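You operate a simulated robot arm through the tools that you are given. There is no shell and no other tool.

You run a simulated two-armed robot. Do the job below in one go: nothing can be reset, and whatever is moved stays where it is left.

TASK
Set the ticket's air pressure, clamp the short profile on the bed and push the ticket's steel bar in flush.
Fine: the ticket lies on the long tray and stays there; set the pressure dial before the push; use the red slide and draw it back; leave the clamp shut.

It is judged by the outcome, as a careful person would: the job done as asked, and still so three seconds after it is handed in. It fails if anything else is knocked over, pushed out of place, dropped, spilled or broken.

THE ROBOT
Two 7-joint arms with fingered hands on one trunk, on a base that drives. Base frame: it is fixed to the floor where the robot stands at the start and does not move with it; the origin is under the middle of the robot, x ahead of it, y to its left, z up. Units: m, rad, N and s.
The left shoulder is at the start at [0.072, 0.152, 1.184], the right one opposite. With the tool pointing down near the work surface each hand reaches from about 0.42 to 0.86 m from the robot's upright axis, wherever it stands, measured 20 degrees to its own side. Places, roughly: channel of the clamp board [0.6, -0.4, 0.9]; clamp switch [0.5, -0.4, 0.9]; pressure dial [0.5, -0.2, 0.9]; red slide [0.6, -0.5, 0.9]; yellow lever [0.5, -0.4, 0.9]. Payload 4 kg a hand.
The TCP of each hand is the grasp point between the finger pads, 0.03 m short of the fingertips. In the tool frame z runs along the fingers and y along their closing line. Largest opening 0.104 m; the body of the gripper starts 0.035 m behind the TCP. The gripper is a hand of 3 fingers: y runs from the thumb to the fingers, the wrist lies at [-0.015, -0.104, -0.178] in the tool frame.
Orientation is that of the tool frame in the base frame, as a unit quaternion [w, x, y, z]. With the fingers straight down and the wrist toward the robot, the tool's x, y and z point along [0, 1, 0], [1, 0, 0] and [0, 0, -1] of the base frame.

THE INTERFACE
- The arms move only by the tool arm_command. It takes "left_motion", "right_motion" or both (then of equal length, played together; a hand with none holds still); each is a list of rows, each a list of 2 entries, a list of its own where there are three numbers: the shift along the tool's x, y, z in units of 25 mm (1.0 is 25 mm), then the turn, a rotation vector about the tool's x, y, z in units of 5 degrees (1.0 is 5 degrees). In form: [[[dx, dy, dz], [ax, ay, az]], ...]. A call has 1 to 20 rows; each row shifts and turns the commanded pose from where the row before left it, along the tool's axes as they then stand. A call with a number of a shift or a turn outside -1 to 1 is refused whole. A row lasts 0.2 s, in which the tool goes at most 0.05 m and 0.15 rad; a call with a longer step from one row to the next is refused whole. A pose out of reach is approached as far as the arm can. The call stops where the force on the tool passes 70 N (or 10 N more than at its start, if that is more) or the arm is blocked; 0.2 s more then pass. In this call time passes only in rows, and 0.2 s behind the last. The reply holds the time, the measured pose of the TCP, the force on the tool along the base axes, the opening and the grip force, in the units named above and with some noise, with the torque about the TCP (base axes, N m) and any sound that the robot's microphone picked up.
- Cameras (640 x 400 px; columns grow to the right, rows downward): "scene" is now at [0.1253, -0.0559, 1.4198]; the picture's right is [-0.60, -0.80, -0.00], its down [-0.40, 0.30, -0.87] and it looks along [0.69, -0.52, -0.50] (base axes); focal length 268 px, centre (320, 200). "left" rides on the left gripper at [-0.064, -0.094, -0.117] in its tool frame; the picture's right is [-0.72, -0.33, 0.61], its down [0.64, -0.65, 0.41] and it looks along [0.27, 0.68, 0.68] (tool axes); focal length 238 px, centre (320, 200). "right" rides on the right gripper at [0.064, -0.094, -0.117] in its tool frame; the picture's right is [-0.72, 0.33, -0.61], its down [-0.64, -0.65, 0.40] and it looks along [-0.27, 0.68, 0.68] (tool axes); focal length 238 px, centre (320, 200). There is no depth. A picture from a camera that has moved, and an enlarged one, comes with that camera's place and axes in the base frame and with its lens.
- get_image(camera): a new picture of that camera. No time passes.
- raise_lower(by): slides the trunk up (or, below 0, down) by that many m; the arms and the scene camera ride with it, the base frame stays. It gives what a move gives, with no picture.
- drive_base(legs): drives the robot by 1 to 6 legs, each [ahead, left, turn to the left] in m, m and rad, along the robot's own axes; the way and the turn of a leg run together, so that a leg with both is an arc; at most 1.5 m and 3.142 rad a leg. The arms and the cameras ride along, it lands a little off, and it stops where it bumps. It gives what a move gives.
- finger_targets(index, middle, thumb_bend, thumb_turn, hand): sets how far each is bent, from 0 (flat) to 1 (curled in); at 0.3 the hand is open as for a grip, at 0.7 the pads meet at the TCP. One left out holds its place. A second passes; each finger stops where it meets its share of the squeeze, and holds until it gets a number again. It is the only way to open and close the hand. It gives what a move gives, with no picture; readings hold the bend of each and the force on the fingers (four entries, about 0 where the hand has none), thumb and palm. thumb_turn goes from beside the hand (0) to across from the fingers (1), as for a grip.
- aim_head(pan, tilt): turns the head with the scene camera to pan (to the left, within 1.501 rad either way) and tilt (down, from -0.506 to 1.204), counted from straight ahead of the robot. It gives what a move gives.
- enlarge(camera, box): a new picture of the part [left, top, right, bottom] of that camera's present view, enlarged. No time passes.
- finish_job(): hands the job in; it is judged then, once.

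Nothing tells you exact positions but the pictures and the camera data. Unless the task says otherwise, let go and move clear before handing in.

The tools are called as a command line: name --argument value ..., lists and objects as JSON in quotes. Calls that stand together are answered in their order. arm_command: Moves the arms, as the interface text tells. Its arguments: {"type":"object","properties":{"left_motion":{"type":"array"},"right_motion":{"type":"array"}},"required":[]} The other tools are called the same way: raise_lower (by) slides the trunk up or down; finger_targets (index, middle, thumb_bend, thumb_turn, hand) moves the fingers one by one; drive_base (legs) drives the base; aim_head (pan, tilt) turns the head that bears the scene camera; get_image (camera) takes a picture; enlarge (camera, box) takes an enlarged picture of a part of a camera's view; finish_job () hands the job in.

At the start:

```text
t: 0.0
left_position: [0.6034, -0.1033, 1.2492]
left_ee_rot: [-0.002, 0.708, 0.707, 0.0]
left_force: [0.1, 0.4, -0.5]
left_torque: [-0.03, -0.04, -0.02]
left_grip_width: 0.1037
left_grasp_force: 0.0
left_shape: jaw
left_bend: [0.3, 0.3, 0.3, 0.98]
left_finger forces: [0.0, 0.0, 0.0, 0.0, 0.1, 0.0]
right_position: [0.3035, -0.4569, 1.1539]
right_ee_rot: [-0.001, 0.707, 0.708, 0.0]
right_force: [-0.9, 0.0, -0.3]
right_torque: [0.0, -0.06, -0.01]
right_grip_width: 0.1037
right_grasp_force: 0.0
right_shape: jaw
right_bend: [0.3, 0.3, 0.3, 0.98]
right_finger forces: [0.0, 0.0, 0.0, 0.0, 0.1, 0.0]
trunk travel left (down, up): [-0.6, 0.34]
robot x, y, heading: [-0.0003, -0.0015, -0.002]
head pan, tilt: [-0.644, 0.522]
```

scene: 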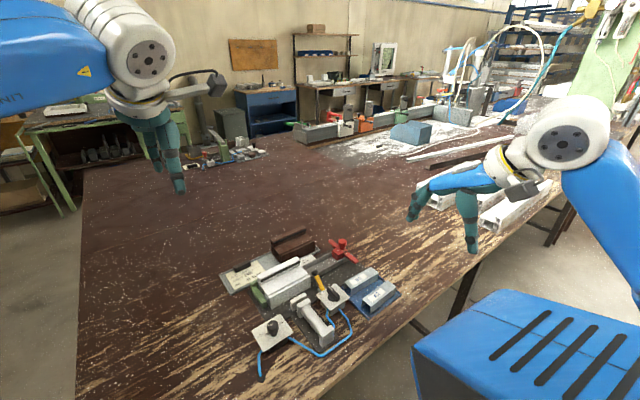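
right: 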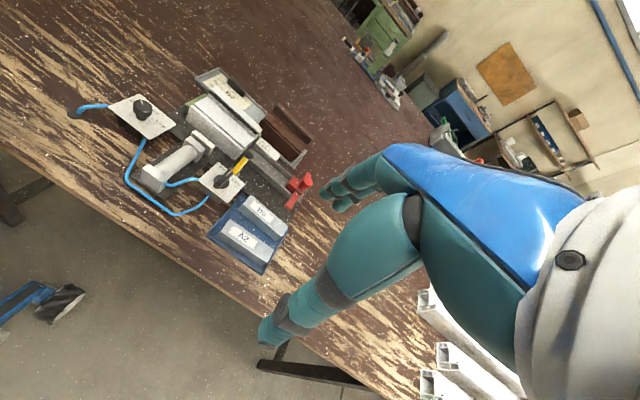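
left: 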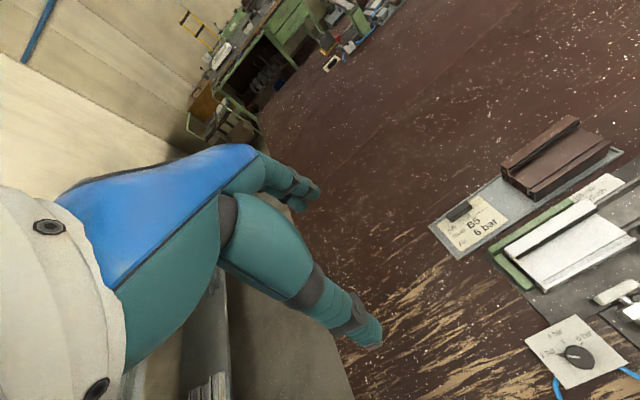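

I see a clamp board on the bench with a dial, a lever, a red slide, a tray with a ticket and a blue tray with labelled bars. First I look closer at all of these before moving anything.

enlarge --camera "scene" --box '[200, 210, 420, 390]'

enlarge --camera "left" --box '[420, 100, 640, 400]'

enlarge --camera "right" --box '[60, 60, 340, 290]'

```text
2.22 times, centred on (310, 300) of scene
camera zoom: at [0.1253, -0.0559, 1.4198], right [-0.6, -0.8, 0.0], down [-0.4, 0.3, -0.87], along [0.69, -0.52, -0.5], focal length 595 px, centre (342, -22)
```

zoom: 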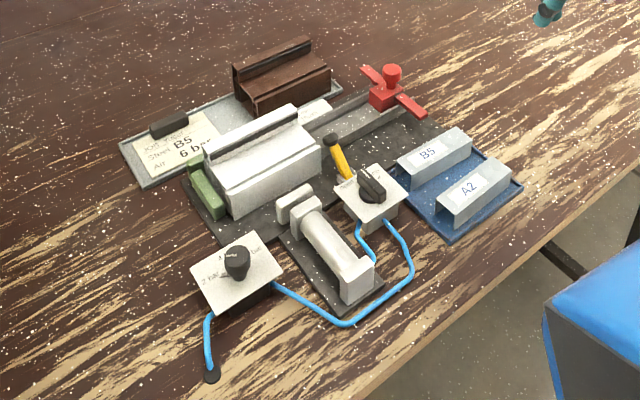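

```text
1.33 times, centred on (530, 250) of left
camera zoom: at [0.5087, -0.1681, 1.365], right [-0.33, -0.72, -0.61], down [-0.65, 0.64, -0.4], along [0.68, 0.27, -0.68], focal length 318 px, centre (40, 133)
```

zoom: 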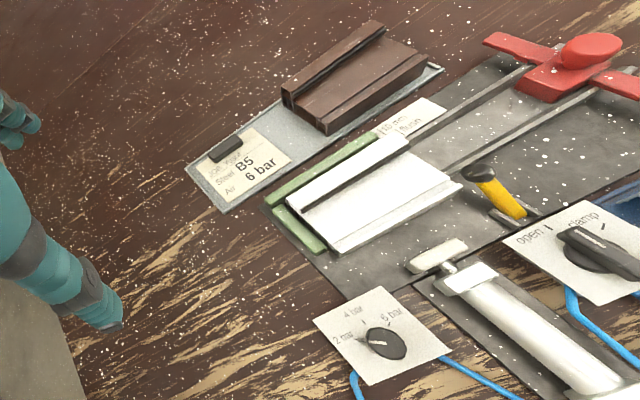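

```text
1.74 times, centred on (200, 175) of right
camera zoom: at [0.2103, -0.3936, 1.2709], right [0.33, -0.72, 0.61], down [-0.65, -0.64, -0.4], along [0.68, -0.27, -0.68], focal length 414 px, centre (529, 244)
```

zoom: 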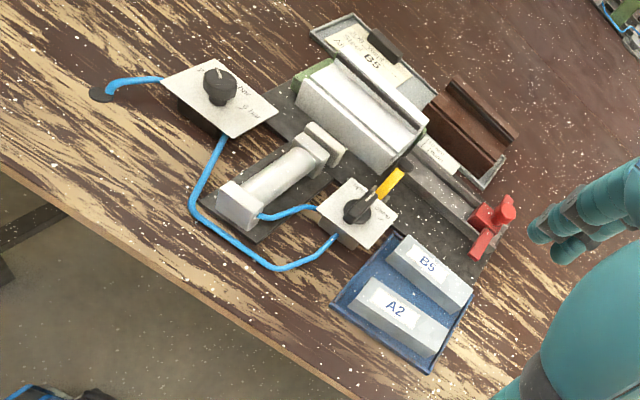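

I can see the ticket reads "Steel B5, Air 6 bar", a white profile on the bed and a dark one on the tray, with other labels. I zoom further in on these.

enlarge --camera "left" --box '[420, 100, 640, 237]'

enlarge --camera "left" --box '[510, 260, 640, 400]'

enlarge --camera "scene" --box '[215, 220, 315, 300]'

enlarge --camera "scene" --box '[290, 230, 410, 320]'

enlarge --camera "right" --box '[180, 60, 320, 160]'

enlarge --camera "right" --box '[190, 140, 330, 280]'

```text
2.91 times, centred on (530, 168) of left
camera zoom: at [0.5087, -0.1681, 1.365], right [-0.33, -0.72, -0.61], down [-0.65, 0.64, -0.4], along [0.68, 0.27, -0.68], focal length 693 px, centre (-291, 292)
```

zoom: 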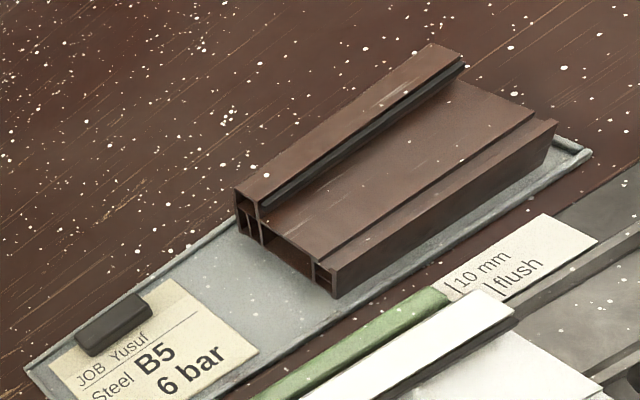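

```text
2.86 times, centred on (575, 330) of left
camera zoom: at [0.5087, -0.1681, 1.365], right [-0.33, -0.72, -0.61], down [-0.65, 0.64, -0.4], along [0.68, 0.27, -0.68], focal length 681 px, centre (-409, -171)
```

zoom: 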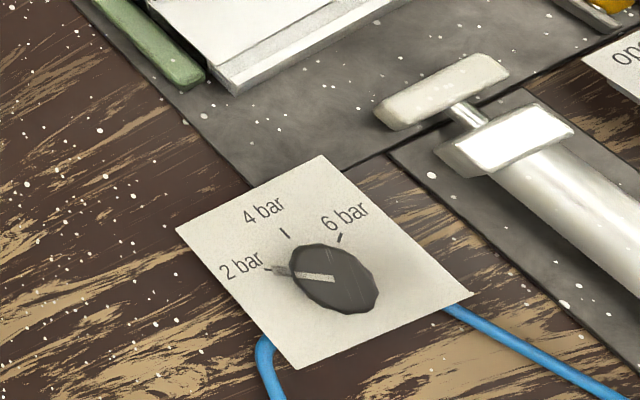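

```text
5.00 times, centred on (265, 260) of scene
camera zoom: at [0.1253, -0.0559, 1.4198], right [-0.6, -0.8, 0.0], down [-0.4, 0.3, -0.87], along [0.69, -0.52, -0.5], focal length 1338 px, centre (595, -100)
```

zoom: 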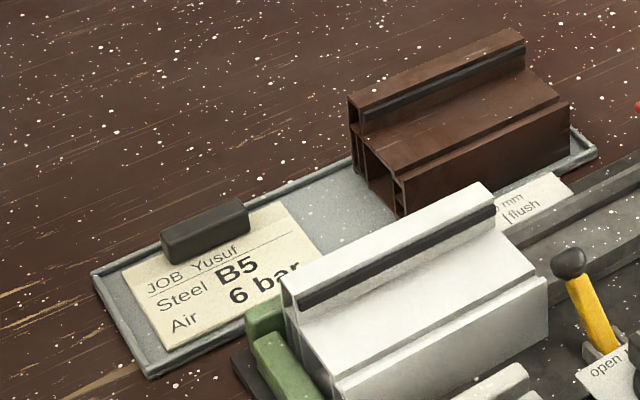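

```text
4.44 times, centred on (350, 275) of scene
camera zoom: at [0.1253, -0.0559, 1.4198], right [-0.6, -0.8, 0.0], down [-0.4, 0.3, -0.87], along [0.69, -0.52, -0.5], focal length 1190 px, centre (187, -133)
```

zoom: 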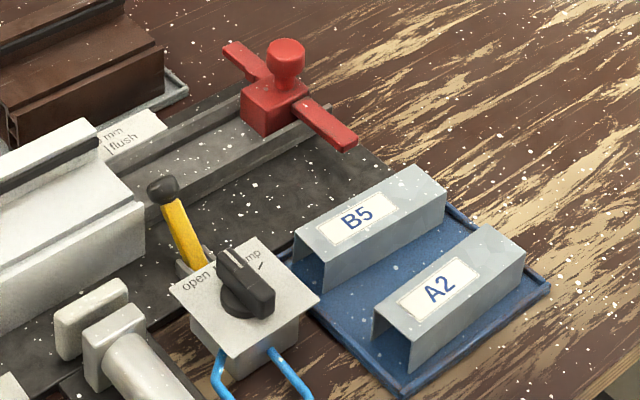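

```text
4.00 times, centred on (250, 110) of right
camera zoom: at [0.2103, -0.3936, 1.2709], right [0.33, -0.72, 0.61], down [-0.65, -0.64, -0.4], along [0.68, -0.27, -0.68], focal length 953 px, centre (600, 560)
```

zoom: 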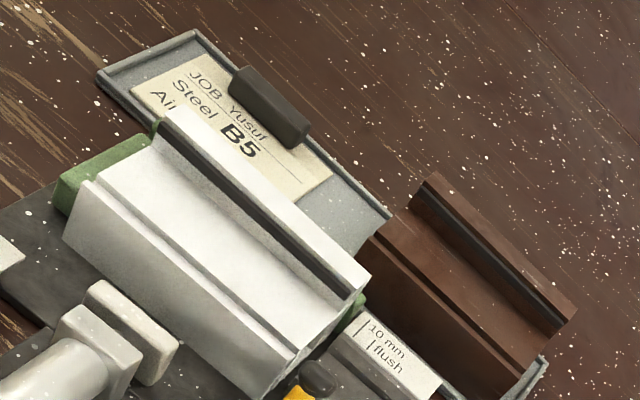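

```text
2.86 times, centred on (260, 210) of right
camera zoom: at [0.2103, -0.3936, 1.2709], right [0.33, -0.72, 0.61], down [-0.65, -0.64, -0.4], along [0.68, -0.27, -0.68], focal length 681 px, centre (491, 171)
```

zoom: 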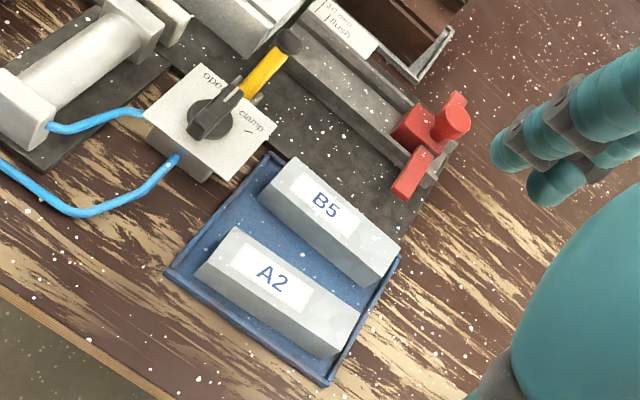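

The ticket says B5 steel at 6 bar; the dial is at 2 bar and the white profile already lies on the bed. I zoom tightly on each item to triangulate and understand the mechanism.

enlarge --camera "scene" --box '[245, 305, 305, 355]'

enlarge --camera "scene" --box '[300, 265, 360, 315]'

enlarge --camera "right" --box '[195, 150, 255, 200]'

enlarge --camera "right" --box '[240, 110, 330, 210]'

enlarge --camera "right" --box '[100, 80, 190, 150]'

enlarge --camera "right" --box '[160, 60, 300, 200]'

```text
8.00 times, centred on (275, 330) of scene
camera zoom: at [0.1253, -0.0559, 1.4198], right [-0.6, -0.8, 0.0], down [-0.4, 0.3, -0.87], along [0.69, -0.52, -0.5], focal length 2141 px, centre (680, -840)
```

zoom: 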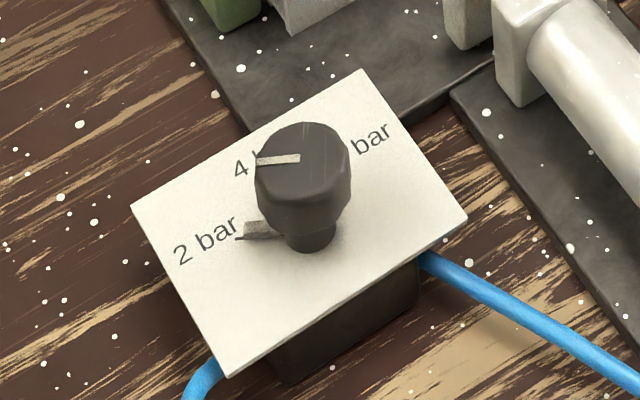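

```text
8.00 times, centred on (330, 290) of scene
camera zoom: at [0.1253, -0.0559, 1.4198], right [-0.6, -0.8, 0.0], down [-0.4, 0.3, -0.87], along [0.69, -0.52, -0.5], focal length 2141 px, centre (240, -520)
```

zoom: 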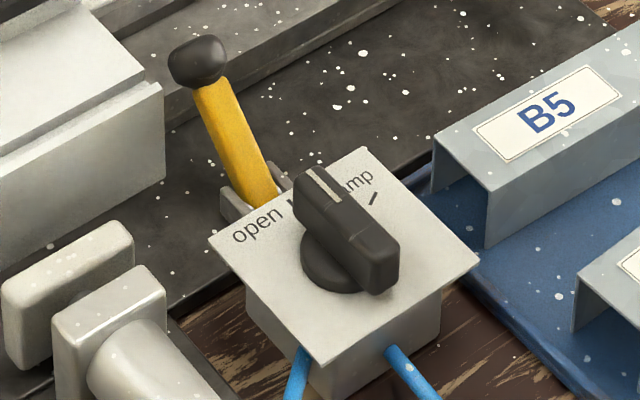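

```text
8.00 times, centred on (225, 175) of right
camera zoom: at [0.2103, -0.3936, 1.2709], right [0.33, -0.72, 0.61], down [-0.65, -0.64, -0.4], along [0.68, -0.27, -0.68], focal length 1907 px, centre (1080, 400)
```

zoom: 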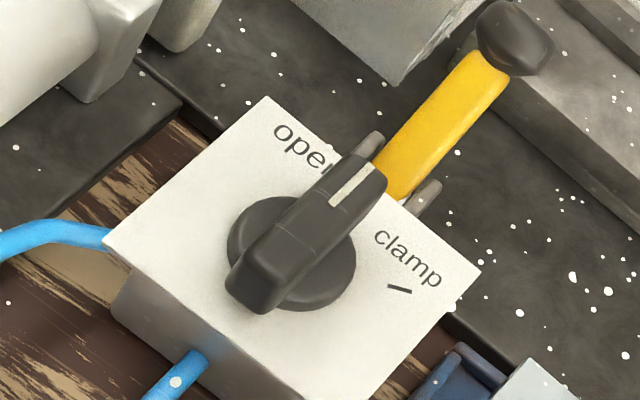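

```text
4.00 times, centred on (285, 160) of right
camera zoom: at [0.2103, -0.3936, 1.2709], right [0.33, -0.72, 0.61], down [-0.65, -0.64, -0.4], along [0.68, -0.27, -0.68], focal length 953 px, centre (460, 360)
```

zoom: 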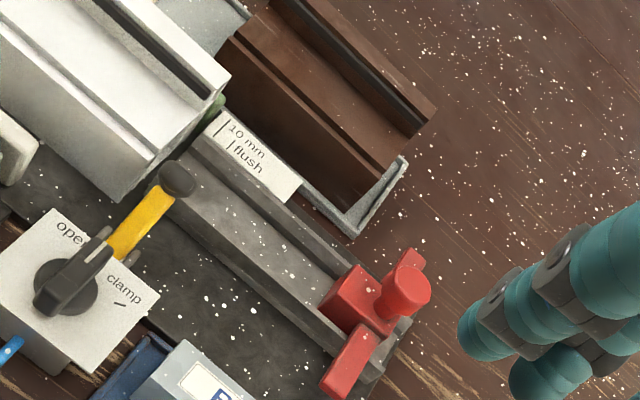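

```text
5.71 times, centred on (145, 115) of right
camera zoom: at [0.2103, -0.3936, 1.2709], right [0.33, -0.72, 0.61], down [-0.65, -0.64, -0.4], along [0.68, -0.27, -0.68], focal length 1362 px, centre (1320, 686)
```

zoom: 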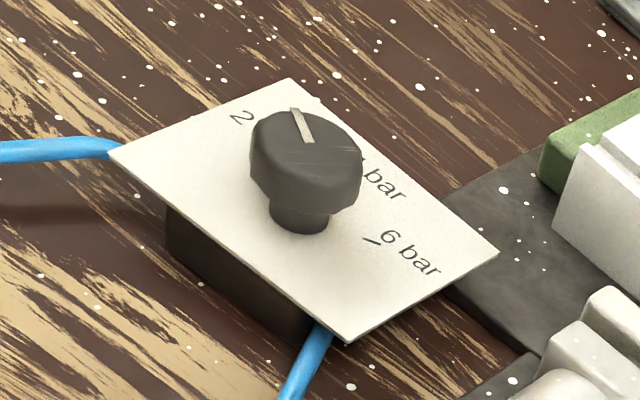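

```text
2.86 times, centred on (230, 130) of right
camera zoom: at [0.2103, -0.3936, 1.2709], right [0.33, -0.72, 0.61], down [-0.65, -0.64, -0.4], along [0.68, -0.27, -0.68], focal length 681 px, centre (577, 400)
```

zoom: 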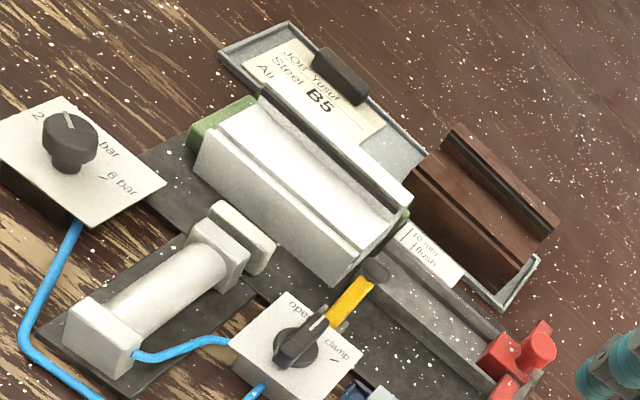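

The geometry triangulates well: dial knob top near (0.478, -0.195, 0.900), switch near (0.471, -0.359, 0.892), B5 label near (0.480, -0.455, 0.870). I take more tight zooms of the bars, red slide, channel and profile end.

enlarge --camera "scene" --box '[335, 260, 405, 320]'

enlarge --camera "right" --box '[200, 190, 295, 275]'

enlarge --camera "scene" --box '[310, 230, 370, 280]'

enlarge --camera "right" --box '[240, 130, 320, 210]'

enlarge --camera "scene" --box '[250, 250, 330, 315]'

enlarge --camera "right" --box '[180, 85, 275, 165]'

enlarge --camera "left" --box '[490, 170, 640, 290]'

```text
6.67 times, centred on (370, 290) of scene
camera zoom: at [0.1253, -0.0559, 1.4198], right [-0.6, -0.8, 0.0], down [-0.4, 0.3, -0.87], along [0.69, -0.52, -0.5], focal length 1784 px, centre (-13, -400)
```

zoom: 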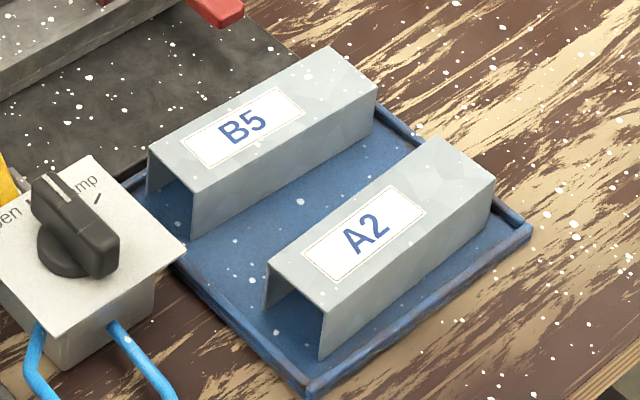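

```text
4.71 times, centred on (248, 232) of right
camera zoom: at [0.2103, -0.3936, 1.2709], right [0.33, -0.72, 0.61], down [-0.65, -0.64, -0.4], along [0.68, -0.27, -0.68], focal length 1122 px, centre (661, 47)
```

zoom: 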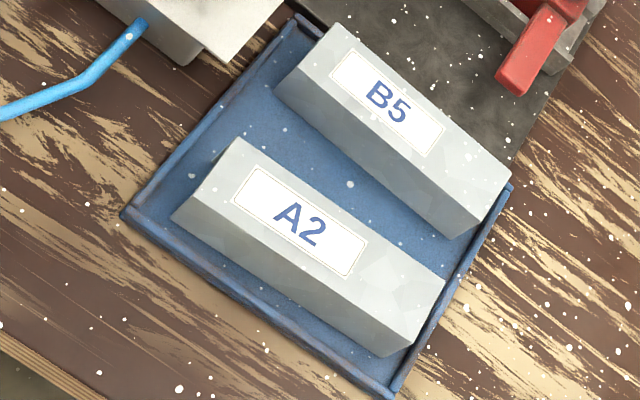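

```text
8.00 times, centred on (340, 255) of scene
camera zoom: at [0.1253, -0.0559, 1.4198], right [-0.6, -0.8, 0.0], down [-0.4, 0.3, -0.87], along [0.69, -0.52, -0.5], focal length 2141 px, centre (160, -240)
```

zoom: 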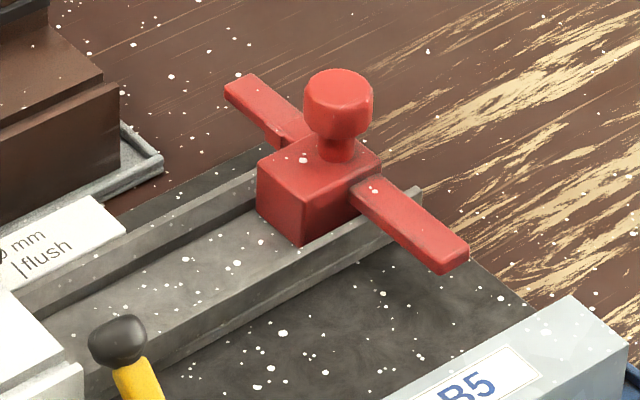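

```text
5.00 times, centred on (280, 170) of right
camera zoom: at [0.2103, -0.3936, 1.2709], right [0.33, -0.72, 0.61], down [-0.65, -0.64, -0.4], along [0.68, -0.27, -0.68], focal length 1192 px, centre (520, 350)
```

zoom: 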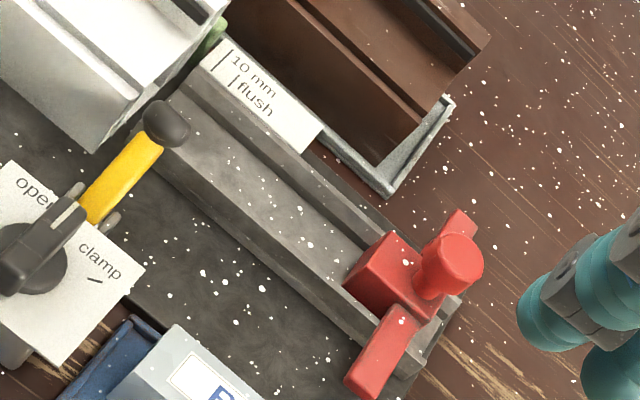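

```text
6.15 times, centred on (290, 282) of scene
camera zoom: at [0.1253, -0.0559, 1.4198], right [-0.6, -0.8, 0.0], down [-0.4, 0.3, -0.87], along [0.69, -0.52, -0.5], focal length 1647 px, centre (505, -308)
```

zoom: 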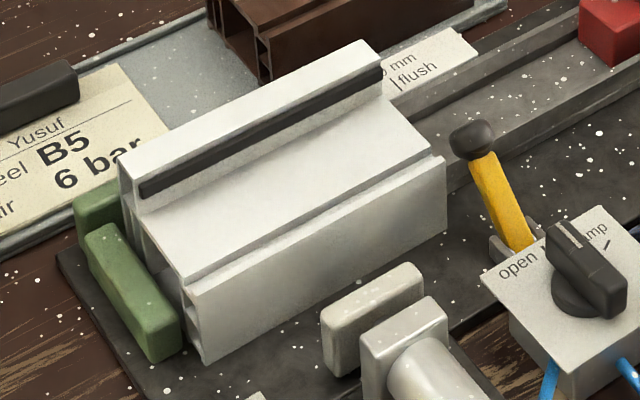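

```text
5.00 times, centred on (228, 125) of right
camera zoom: at [0.2103, -0.3936, 1.2709], right [0.33, -0.72, 0.61], down [-0.65, -0.64, -0.4], along [0.68, -0.27, -0.68], focal length 1192 px, centre (782, 575)
```

zoom: 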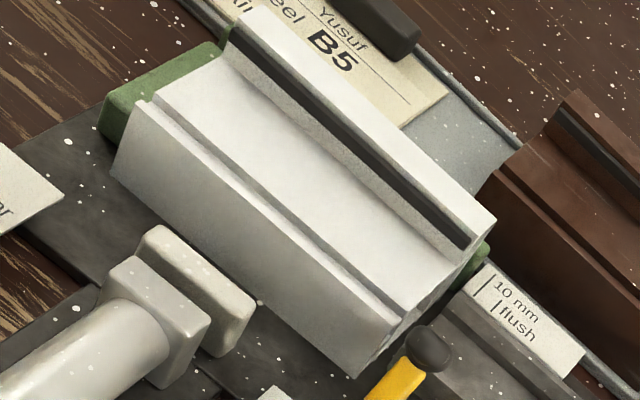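

```text
3.33 times, centred on (565, 230) of left
camera zoom: at [0.5087, -0.1681, 1.365], right [-0.33, -0.72, -0.61], down [-0.65, 0.64, -0.4], along [0.68, 0.27, -0.68], focal length 794 px, centre (-497, 100)
```

zoom: 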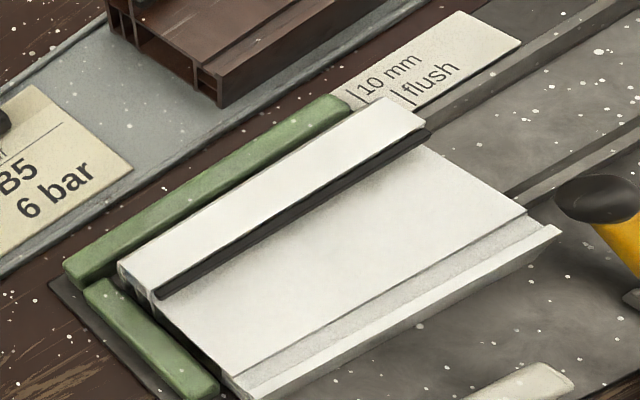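

The bars are about 100 x 27 x 27 mm channels lying along y; the slide runs along y at x about 0.586, and the card shows "10 mm" and "flush" marks. I zoom in on the slide, card and channel for exact measures.

enlarge --camera "scene" --box '[325, 235, 365, 265]'

enlarge --camera "right" --box '[278, 165, 322, 210]'

enlarge --camera "right" --box '[240, 118, 290, 160]'

enlarge --camera "scene" --box '[300, 243, 340, 283]'

enlarge --camera "left" --box '[590, 170, 640, 210]'

```text
13.33 times, centred on (345, 250) of scene
camera zoom: at [0.1253, -0.0559, 1.4198], right [-0.6, -0.8, 0.0], down [-0.4, 0.3, -0.87], along [0.69, -0.52, -0.5], focal length 3569 px, centre (-13, -467)
```

zoom: 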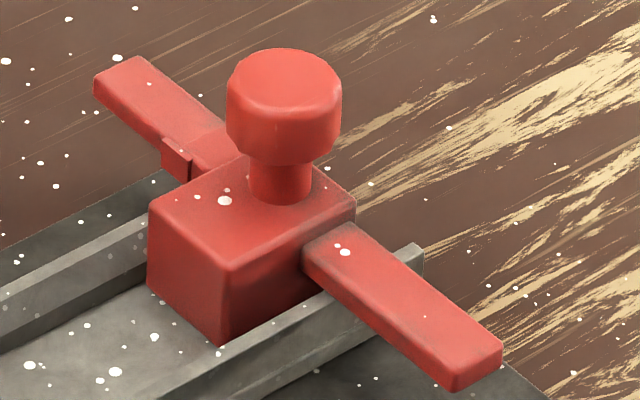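

```text
8.89 times, centred on (300, 188) of right
camera zoom: at [0.2103, -0.3936, 1.2709], right [0.33, -0.72, 0.61], down [-0.65, -0.64, -0.4], along [0.68, -0.27, -0.68], focal length 2119 px, centre (498, 311)
```

zoom: 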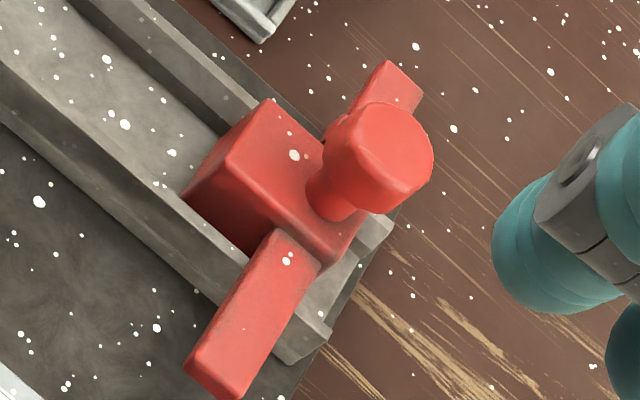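

```text
9.52 times, centred on (265, 139) of right
camera zoom: at [0.2103, -0.3936, 1.2709], right [0.33, -0.72, 0.61], down [-0.65, -0.64, -0.4], along [0.68, -0.27, -0.68], focal length 2270 px, centre (844, 781)
```

zoom: 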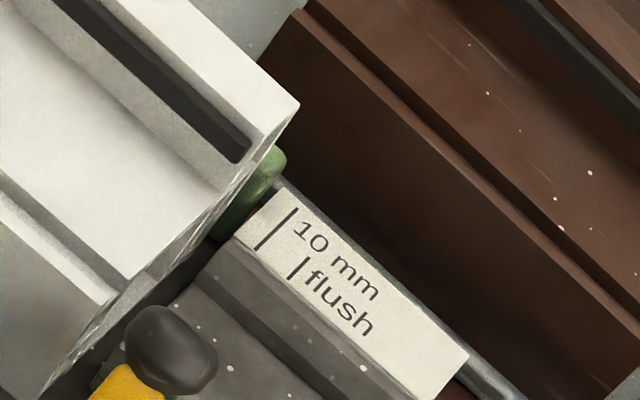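

```text
10.00 times, centred on (320, 263) of scene
camera zoom: at [0.1253, -0.0559, 1.4198], right [-0.6, -0.8, 0.0], down [-0.4, 0.3, -0.87], along [0.69, -0.52, -0.5], focal length 2676 px, centre (320, -430)
```

zoom: 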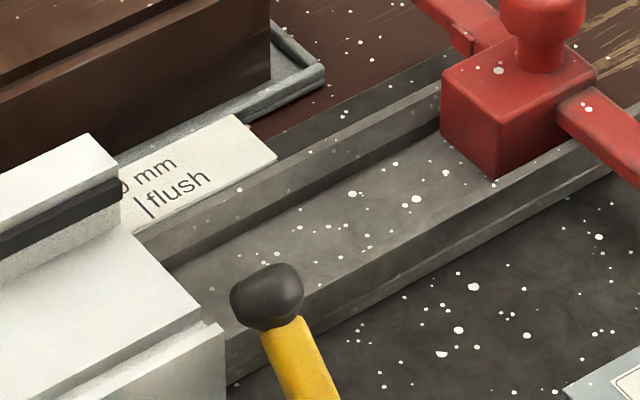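

```text
10.00 times, centred on (615, 190) of left
camera zoom: at [0.5087, -0.1681, 1.365], right [-0.33, -0.72, -0.61], down [-0.65, 0.64, -0.4], along [0.68, 0.27, -0.68], focal length 2384 px, centre (-2630, 300)
```

zoom: 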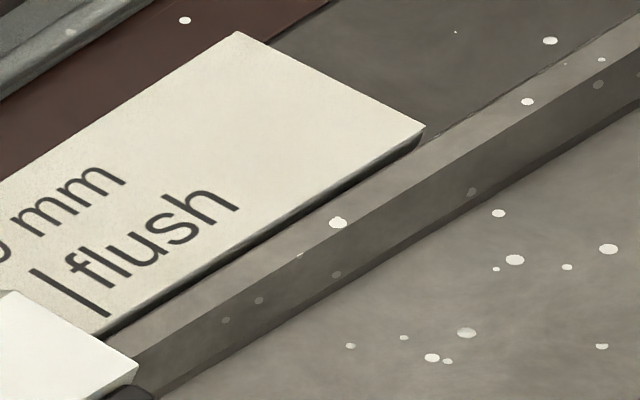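

The slide block front is near y = -0.465, the profile end near y = -0.347, and the slide has a small pointer for the card's "flush" mark. I now swing the right hand to a high spot on the -y side so its camera looks at the profile's end and the channel.

arm_command --right_motion '[[[0, 0, 0], [0, 0, -1]], [[0, 0, 0], [0, 0, -1]], [[0, 0, 0], [0, 0, -1]], [[0, 0, 0], [0, 0, -1]], [[0, 0, 0], [0, 0, -1]], [[0, 0, 0], [0, 0, -1]], [[0, 0, 0], [0, 0, -1]], [[0, 0, 0], [0, 0, -1]], [[0, 0, 0], [0, 0, -1]], [[0, 0, 0], [0, 0, -1]], [[0, 0, 0], [0, 0, -1]], [[0, 0, 0], [0, 0, -1]], [[0, 0, 0], [0, 0, -1]], [[0, 0, 0], [0, 0, -1]], [[0, 0, 0], [0, 0, -1]], [[0, 0, 0], [0, 0, -1]], [[0, 0, 0], [0, 0, -1]], [[0, 0, 0], [0, 0, -1]]]'

```text
t: 3.8
left_position: [0.6026, -0.1026, 1.2491]
left_ee_rot: [0.0, 0.706, 0.708, 0.0]
left_force: [-0.2, -0.5, -0.1]
left_torque: [0.0, 0.02, -0.02]
left_grip_width: 0.1038
left_grasp_force: 0.1
left_shape: jaw
left_bend: [0.3, 0.3, 0.3, 0.98]
left_finger forces: [0.1, 0.0, 0.0, 0.0, 0.0, 0.1]
right_position: [0.3037, -0.4562, 1.1547]
right_ee_rot: [0.0, -0.001, 1.0, 0.0]
right_force: [-0.1, -0.1, -0.2]
right_torque: [0.0, 0.0, 0.01]
right_grip_width: 0.1035
right_grasp_force: 0.0
right_shape: jaw
right_bend: [0.3, 0.3, 0.3, 0.98]
right_finger forces: [0.0, 0.1, 0.0, 0.0, 0.1, 0.0]
trunk travel left (down, up): [-0.6, 0.34]
robot x, y, heading: [0.0006, 0.001, -0.001]
head pan, tilt: [-0.644, 0.522]
```

The yaw worked exactly (tool y now along base +y). Now I translate the right hand high over the area beyond the slide to look at the channel and profile end.

arm_command --right_motion '[[[-0.93, -0.2, 0.4], [0, 0, 0]], [[-0.93, -0.2, 0.4], [0, 0, 0]], [[-0.93, -0.2, 0.4], [0, 0, 0]], [[-0.93, -0.2, 0.4], [0, 0, 0]], [[-0.93, -0.2, 0.4], [0, 0, 0]], [[-0.93, -0.2, 0.4], [0, 0, 0]], [[-0.93, -0.2, 0.4], [0, 0, 0]], [[-0.93, -0.2, 0.4], [0, 0, 0]], [[-0.93, -0.2, 0.4], [0, 0, 0]], [[-0.93, -0.2, 0.4], [0, 0, 0]], [[-0.93, -0.2, 0.4], [0, 0, 0]]]'

get_image --camera "right"

get_image --camera "scene"

```text
t: 6.2
left_position: [0.6031, -0.1031, 1.2483]
left_ee_rot: [-0.001, 0.708, 0.707, 0.0]
left_force: [0.4, 0.5, 0.1]
left_torque: [0.0, 0.0, 0.0]
left_grip_width: 0.1036
left_grasp_force: 0.1
left_shape: jaw
left_bend: [0.3, 0.3, 0.3, 0.98]
left_finger forces: [0.0, 0.1, 0.0, 0.0, 0.0, 0.1]
right_position: [0.5608, -0.5107, 1.0441]
right_ee_rot: [-0.001, -0.001, 1.0, -0.001]
right_force: [-0.6, -0.3, 0.1]
right_torque: [-0.02, 0.03, 0.01]
right_grip_width: 0.1038
right_grasp_force: 0.0
right_shape: jaw
right_bend: [0.3, 0.3, 0.3, 0.98]
right_finger forces: [0.0, 0.0, 0.0, 0.1, 0.0, 0.0]
trunk travel left (down, up): [-0.6, 0.34]
robot x, y, heading: [-0.0009, -0.0009, -0.002]
head pan, tilt: [-0.644, 0.522]
```

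```text
taken
camera right: at [0.4977, -0.6039, 1.1616], right [0.72, 0.33, 0.61], down [0.64, -0.65, -0.4], along [0.27, 0.68, -0.68], focal length 238 px, centre (320, 200)
```

right: 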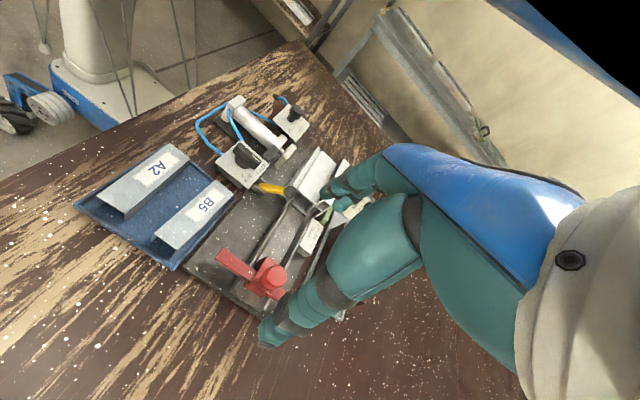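

```text
taken
camera scene: at [0.1288, -0.0553, 1.4195], right [-0.6, -0.8, 0.0], down [-0.4, 0.3, -0.86], along [0.69, -0.52, -0.5], focal length 268 px, centre (320, 200)
```

scene: 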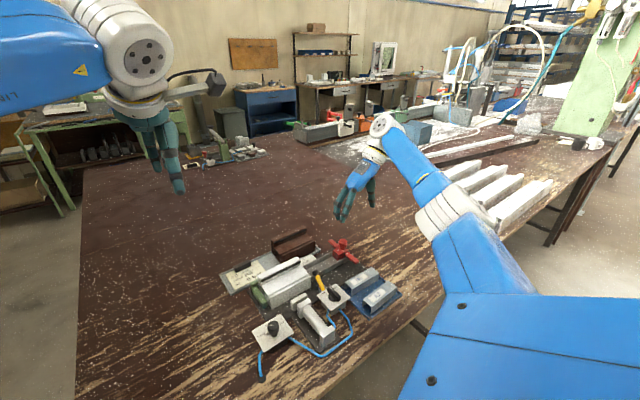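

The long white stock lies at the bench's right end, so the "short profile" is the white piece on the bed. I zoom in on the channel and profile end from this side.

enlarge --camera "right" --box '[210, 140, 360, 300]'

enlarge --camera "right" --box '[250, 165, 320, 215]'

enlarge --camera "right" --box '[70, 135, 240, 275]'

enlarge --camera "scene" --box '[300, 150, 400, 230]'

```text
2.50 times, centred on (285, 220) of right
camera zoom: at [0.4977, -0.6039, 1.1616], right [0.72, 0.33, 0.61], down [0.64, -0.65, -0.4], along [0.27, 0.68, -0.68], focal length 596 px, centre (408, 150)
```

zoom: 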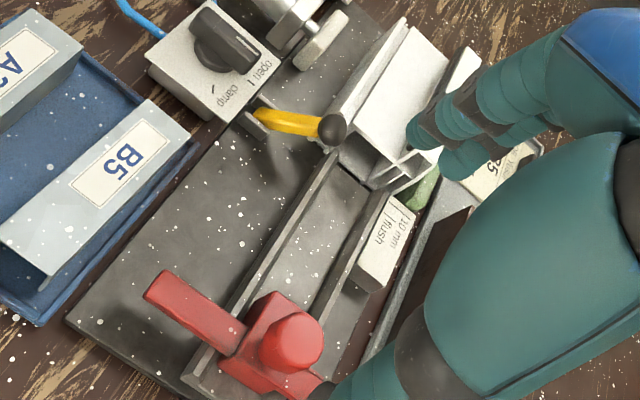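

```text
8.00 times, centred on (285, 190) of right
camera zoom: at [0.4977, -0.6039, 1.1616], right [0.72, 0.33, 0.61], down [0.64, -0.65, -0.4], along [0.27, 0.68, -0.68], focal length 1907 px, centre (600, 280)
```

zoom: 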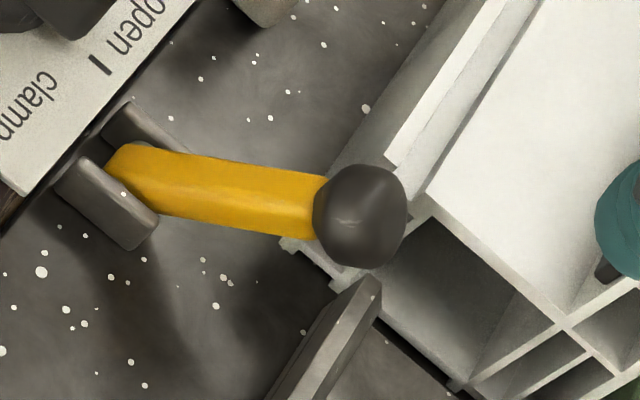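

```text
2.86 times, centred on (155, 205) of right
camera zoom: at [0.4977, -0.6039, 1.1616], right [0.72, 0.33, 0.61], down [0.64, -0.65, -0.4], along [0.27, 0.68, -0.68], focal length 681 px, centre (791, 186)
```

zoom: 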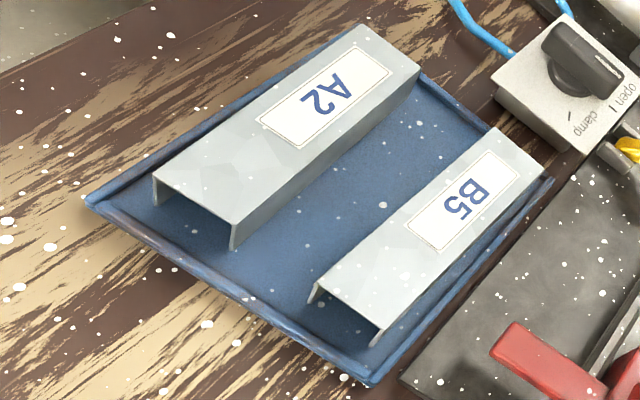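

```text
5.00 times, centred on (350, 190) of scene
camera zoom: at [0.1288, -0.0553, 1.4195], right [-0.6, -0.8, 0.0], down [-0.4, 0.3, -0.86], along [0.69, -0.52, -0.5], focal length 1338 px, centre (170, 250)
```

zoom: 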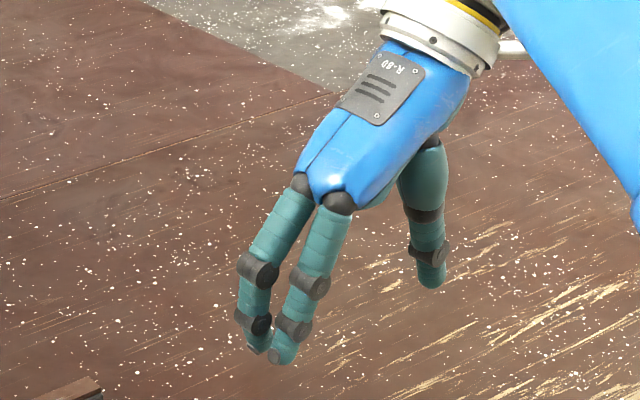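

The chamber of the white profile lines up with the channel, the lever just stands beside the entry, and I will leave it alone. I pre-close the right hand partly and travel at height to above the pressure dial.

finger_targets --hand "right" --index 0.48 --middle 0.48 --thumb_bend 0.48

arm_command --right_motion '[[[0.238, 0.901, 0.0], [0, 0, 0]], [[0.238, 0.901, 0.0], [0, 0, 0]], [[0.238, 0.901, 0.0], [0, 0, 0]], [[0.238, 0.901, 0.0], [0, 0, 0]], [[0.238, 0.901, 0.0], [0, 0, 0]], [[0.238, 0.901, 0.0], [0, 0, 0]], [[0.238, 0.901, 0.0], [0, 0, 0]], [[0.238, 0.901, 0.0], [0, 0, 0]], [[0.238, 0.901, 0.0], [0, 0, 0]], [[0.238, 0.901, 0.0], [0, 0, 0]], [[0.238, 0.901, 0.0], [0, 0, 0]], [[0.238, 0.901, 0.0], [0, 0, 0]], [[0.238, 0.901, 0.0], [0, 0, 0]], [[0.238, 0.901, 0.0], [0, 0, 0]]]'

get_image --camera "left"

get_image --camera "scene"

get_image --camera "right"

```text
t: 7.2
left_position: [0.6012, -0.103, 1.2487]
left_ee_rot: [0.0, 0.707, 0.707, 0.0]
left_force: [-0.1, 0.0, -0.1]
left_torque: [0.03, -0.01, 0.0]
left_grip_width: 0.104
left_grasp_force: 0.0
left_shape: jaw
left_bend: [0.3, 0.3, 0.3, 0.98]
left_finger forces: [0.0, 0.0, 0.0, 0.0, 0.0, 0.0]
right_position: [0.5602, -0.5114, 1.0458]
right_ee_rot: [0.0, 0.0, 1.0, 0.0]
right_force: [-0.4, 0.5, -0.5]
right_torque: [-0.01, 0.01, 0.03]
right_grip_width: 0.058
right_grasp_force: 0.1
right_shape: fingers
right_bend: [0.48, 0.48, 0.48, 0.98]
right_finger forces: [0.0, 0.0, 0.0, 0.0, 0.1, 0.0]
trunk travel left (down, up): [-0.6, 0.34]
robot x, y, heading: [-0.0015, -0.0009, -0.001]
head pan, tilt: [-0.644, 0.522]
```

```text
t: 10.2
left_position: [0.6018, -0.103, 1.25]
left_ee_rot: [0.0, 0.707, 0.707, 0.0]
left_force: [-0.5, -0.1, -0.3]
left_torque: [-0.01, 0.01, 0.01]
left_grip_width: 0.1036
left_grasp_force: 0.1
left_shape: jaw
left_bend: [0.3, 0.3, 0.3, 0.98]
left_finger forces: [0.0, 0.1, 0.0, 0.0, 0.1, 0.0]
right_position: [0.4734, -0.1983, 1.0434]
right_ee_rot: [0.0, -0.001, 1.0, -0.001]
right_force: [-0.3, -1.4, -0.3]
right_torque: [0.01, 0.0, 0.0]
right_grip_width: 0.058
right_grasp_force: 0.0
right_shape: fingers
right_bend: [0.48, 0.48, 0.48, 0.98]
right_finger forces: [0.0, 0.0, 0.1, 0.1, 0.0, 0.0]
trunk travel left (down, up): [-0.6, 0.34]
robot x, y, heading: [-0.0013, 0.0011, 0.006]
head pan, tilt: [-0.644, 0.522]
```

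```text
taken
camera left: at [0.5077, -0.1658, 1.3658], right [-0.33, -0.72, -0.61], down [-0.65, 0.64, -0.4], along [0.68, 0.27, -0.68], focal length 238 px, centre (320, 200)
```

left: 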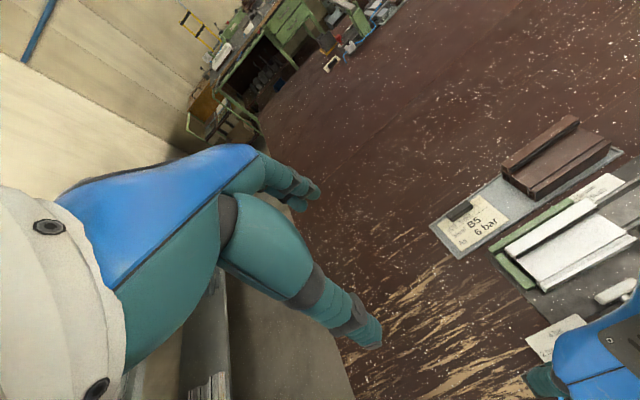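

```text
taken
camera scene: at [0.1265, -0.0542, 1.4198], right [-0.6, -0.8, 0.0], down [-0.4, 0.3, -0.87], along [0.69, -0.52, -0.5], focal length 268 px, centre (320, 200)
```

scene: 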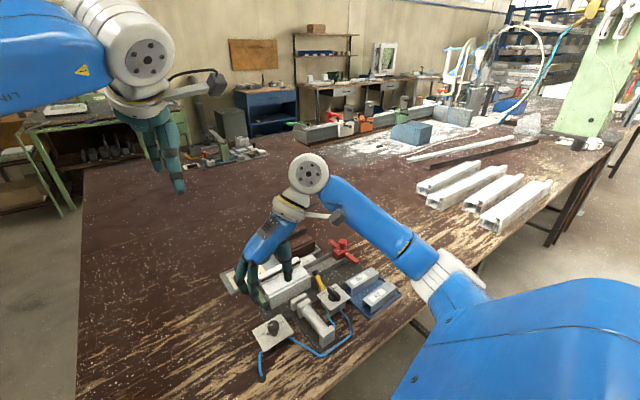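

```text
taken
camera right: at [0.41, -0.2916, 1.1609], right [0.72, 0.33, 0.61], down [0.64, -0.65, -0.4], along [0.27, 0.68, -0.68], focal length 238 px, centre (320, 200)
```

right: 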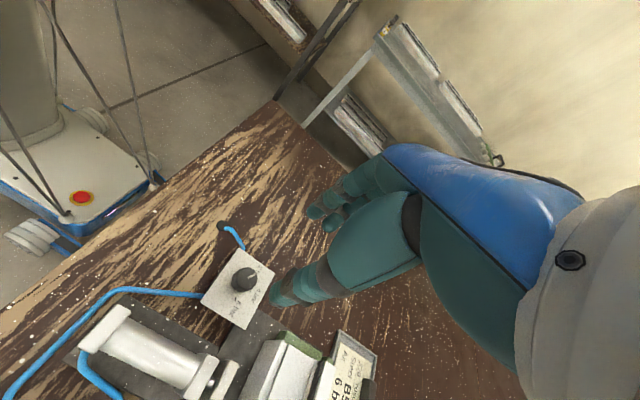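

The dial knob sits where I computed it and the right hand is just above it. I lower towards it in steps.

arm_command --right_motion '[[[-0.032, 0.024, 0.9], [0, 0, 0]], [[-0.032, 0.024, 0.9], [0, 0, 0]], [[-0.032, 0.024, 0.9], [0, 0, 0]], [[-0.032, 0.024, 0.9], [0, 0, 0]]]'

enlarge --camera "scene" --box '[220, 270, 340, 370]'

enlarge --camera "right" --box '[180, 180, 360, 330]'

enlarge --camera "left" --box '[500, 270, 640, 400]'

```text
t: 11.2
left_position: [0.6022, -0.1025, 1.2496]
left_ee_rot: [0.0, 0.707, 0.707, 0.0]
left_force: [-0.5, -0.4, -0.2]
left_torque: [0.0, -0.02, -0.01]
left_grip_width: 0.1035
left_grasp_force: 0.2
left_shape: jaw
left_bend: [0.3, 0.3, 0.3, 0.98]
left_finger forces: [0.1, 0.0, 0.0, 0.0, 0.0, 0.0]
right_position: [0.481, -0.1941, 0.9521]
right_ee_rot: [0.0, 0.0, 1.0, 0.001]
right_force: [-0.6, 0.6, -0.4]
right_torque: [0.0, 0.0, 0.0]
right_grip_width: 0.0577
right_grasp_force: 0.0
right_shape: fingers
right_bend: [0.48, 0.48, 0.48, 0.98]
right_finger forces: [0.1, 0.0, 0.0, 0.0, 0.0, 0.0]
trunk travel left (down, up): [-0.6, 0.34]
robot x, y, heading: [-0.0008, -0.0023, 0.004]
head pan, tilt: [-0.644, 0.522]
```

```text
4.00 times, centred on (280, 320) of scene
camera zoom: at [0.1266, -0.0552, 1.4197], right [-0.6, -0.8, 0.0], down [-0.4, 0.3, -0.87], along [0.69, -0.52, -0.5], focal length 1071 px, centre (480, -280)
```

zoom: 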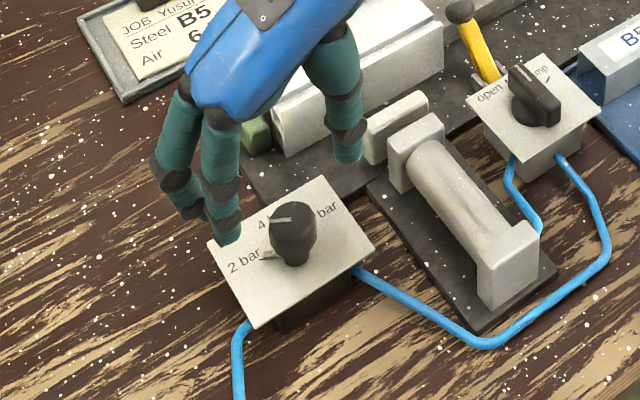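

```text
2.67 times, centred on (270, 255) of right
camera zoom: at [0.4164, -0.2877, 1.0705], right [0.72, 0.33, 0.61], down [0.64, -0.65, -0.4], along [0.27, 0.68, -0.68], focal length 636 px, centre (453, 53)
```

zoom: 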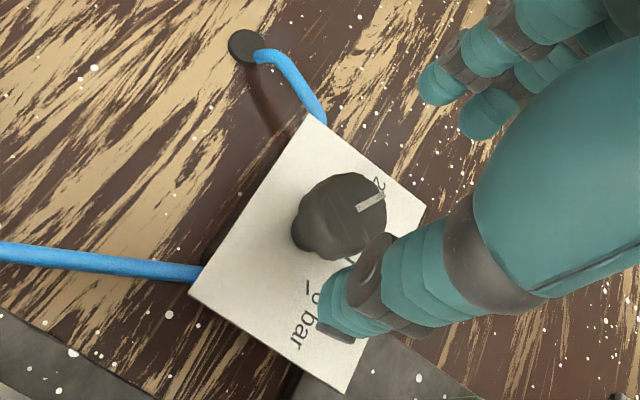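

```text
3.08 times, centred on (570, 335) of left
camera zoom: at [0.5078, -0.1668, 1.3656], right [-0.33, -0.72, -0.61], down [-0.65, 0.64, -0.4], along [0.68, 0.27, -0.68], focal length 733 px, centre (-449, -215)
```

zoom: 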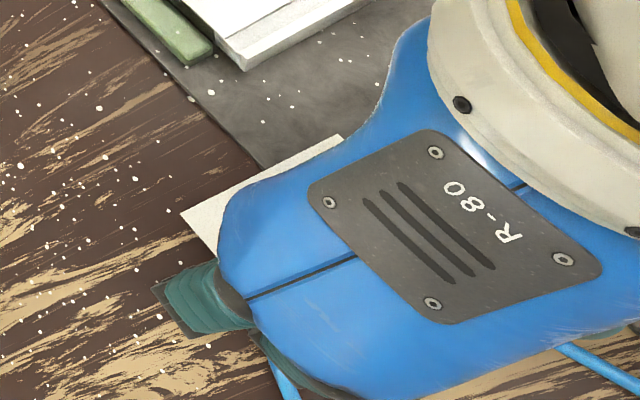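

The fingers straddle the knob well (midpoint within a few mm). I lower to knob height and close around it.

arm_command --right_motion '[[[0.06, -0.02, 0.63], [0, 0, 0]], [[0.06, -0.02, 0.63], [0, 0, 0]], [[0, 0, 0.6], [0, 0, 0]]]'

enlarge --camera "scene" --box '[220, 270, 340, 370]'

enlarge --camera "right" --box '[180, 180, 360, 330]'

```text
t: 12.0
left_position: [0.6029, -0.1022, 1.2504]
left_ee_rot: [0.0, 0.708, 0.707, 0.001]
left_force: [-0.6, 0.1, 0.0]
left_torque: [-0.02, -0.02, 0.0]
left_grip_width: 0.1037
left_grasp_force: 0.1
left_shape: jaw
left_bend: [0.3, 0.3, 0.3, 0.98]
left_finger forces: [0.1, 0.0, 0.0, 0.0, 0.1, 0.1]
right_position: [0.4754, -0.1957, 0.9064]
right_ee_rot: [0.001, 0.001, 1.0, -0.001]
right_force: [-0.4, -0.2, 0.3]
right_torque: [0.0, 0.01, -0.01]
right_grip_width: 0.0575
right_grasp_force: 0.0
right_shape: fingers
right_bend: [0.48, 0.48, 0.48, 0.98]
right_finger forces: [0.0, 0.0, 0.0, 0.1, 0.0, 0.0]
trunk travel left (down, up): [-0.6, 0.34]
robot x, y, heading: [0.0006, -0.0018, 0.002]
head pan, tilt: [-0.644, 0.522]
```

```text
4.00 times, centred on (280, 320) of scene
camera zoom: at [0.1266, -0.0551, 1.4197], right [-0.6, -0.8, 0.0], down [-0.4, 0.3, -0.87], along [0.69, -0.52, -0.5], focal length 1071 px, centre (480, -280)
```

zoom: 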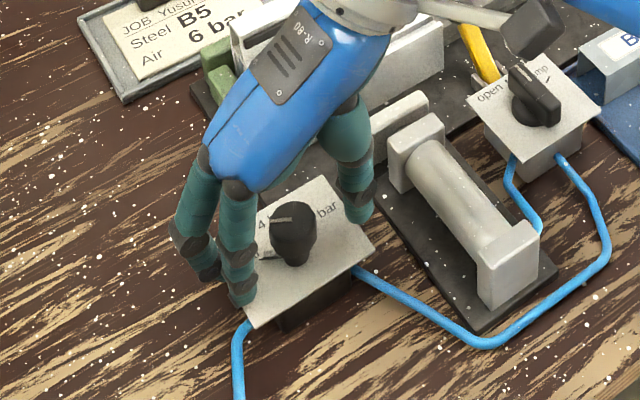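

```text
2.67 times, centred on (270, 255) of right
camera zoom: at [0.412, -0.2886, 1.0237], right [0.72, 0.33, 0.61], down [0.64, -0.65, -0.4], along [0.27, 0.68, -0.68], focal length 636 px, centre (453, 53)
```

zoom: 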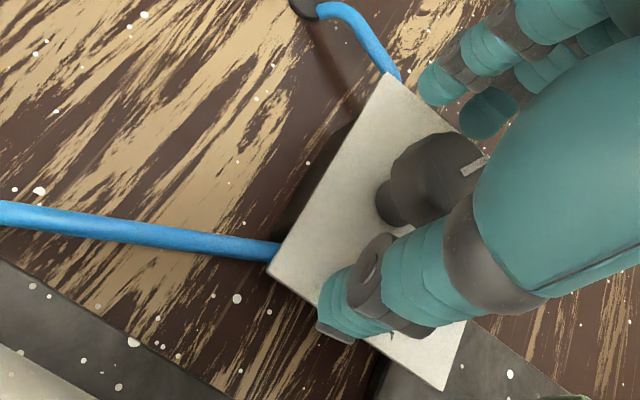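

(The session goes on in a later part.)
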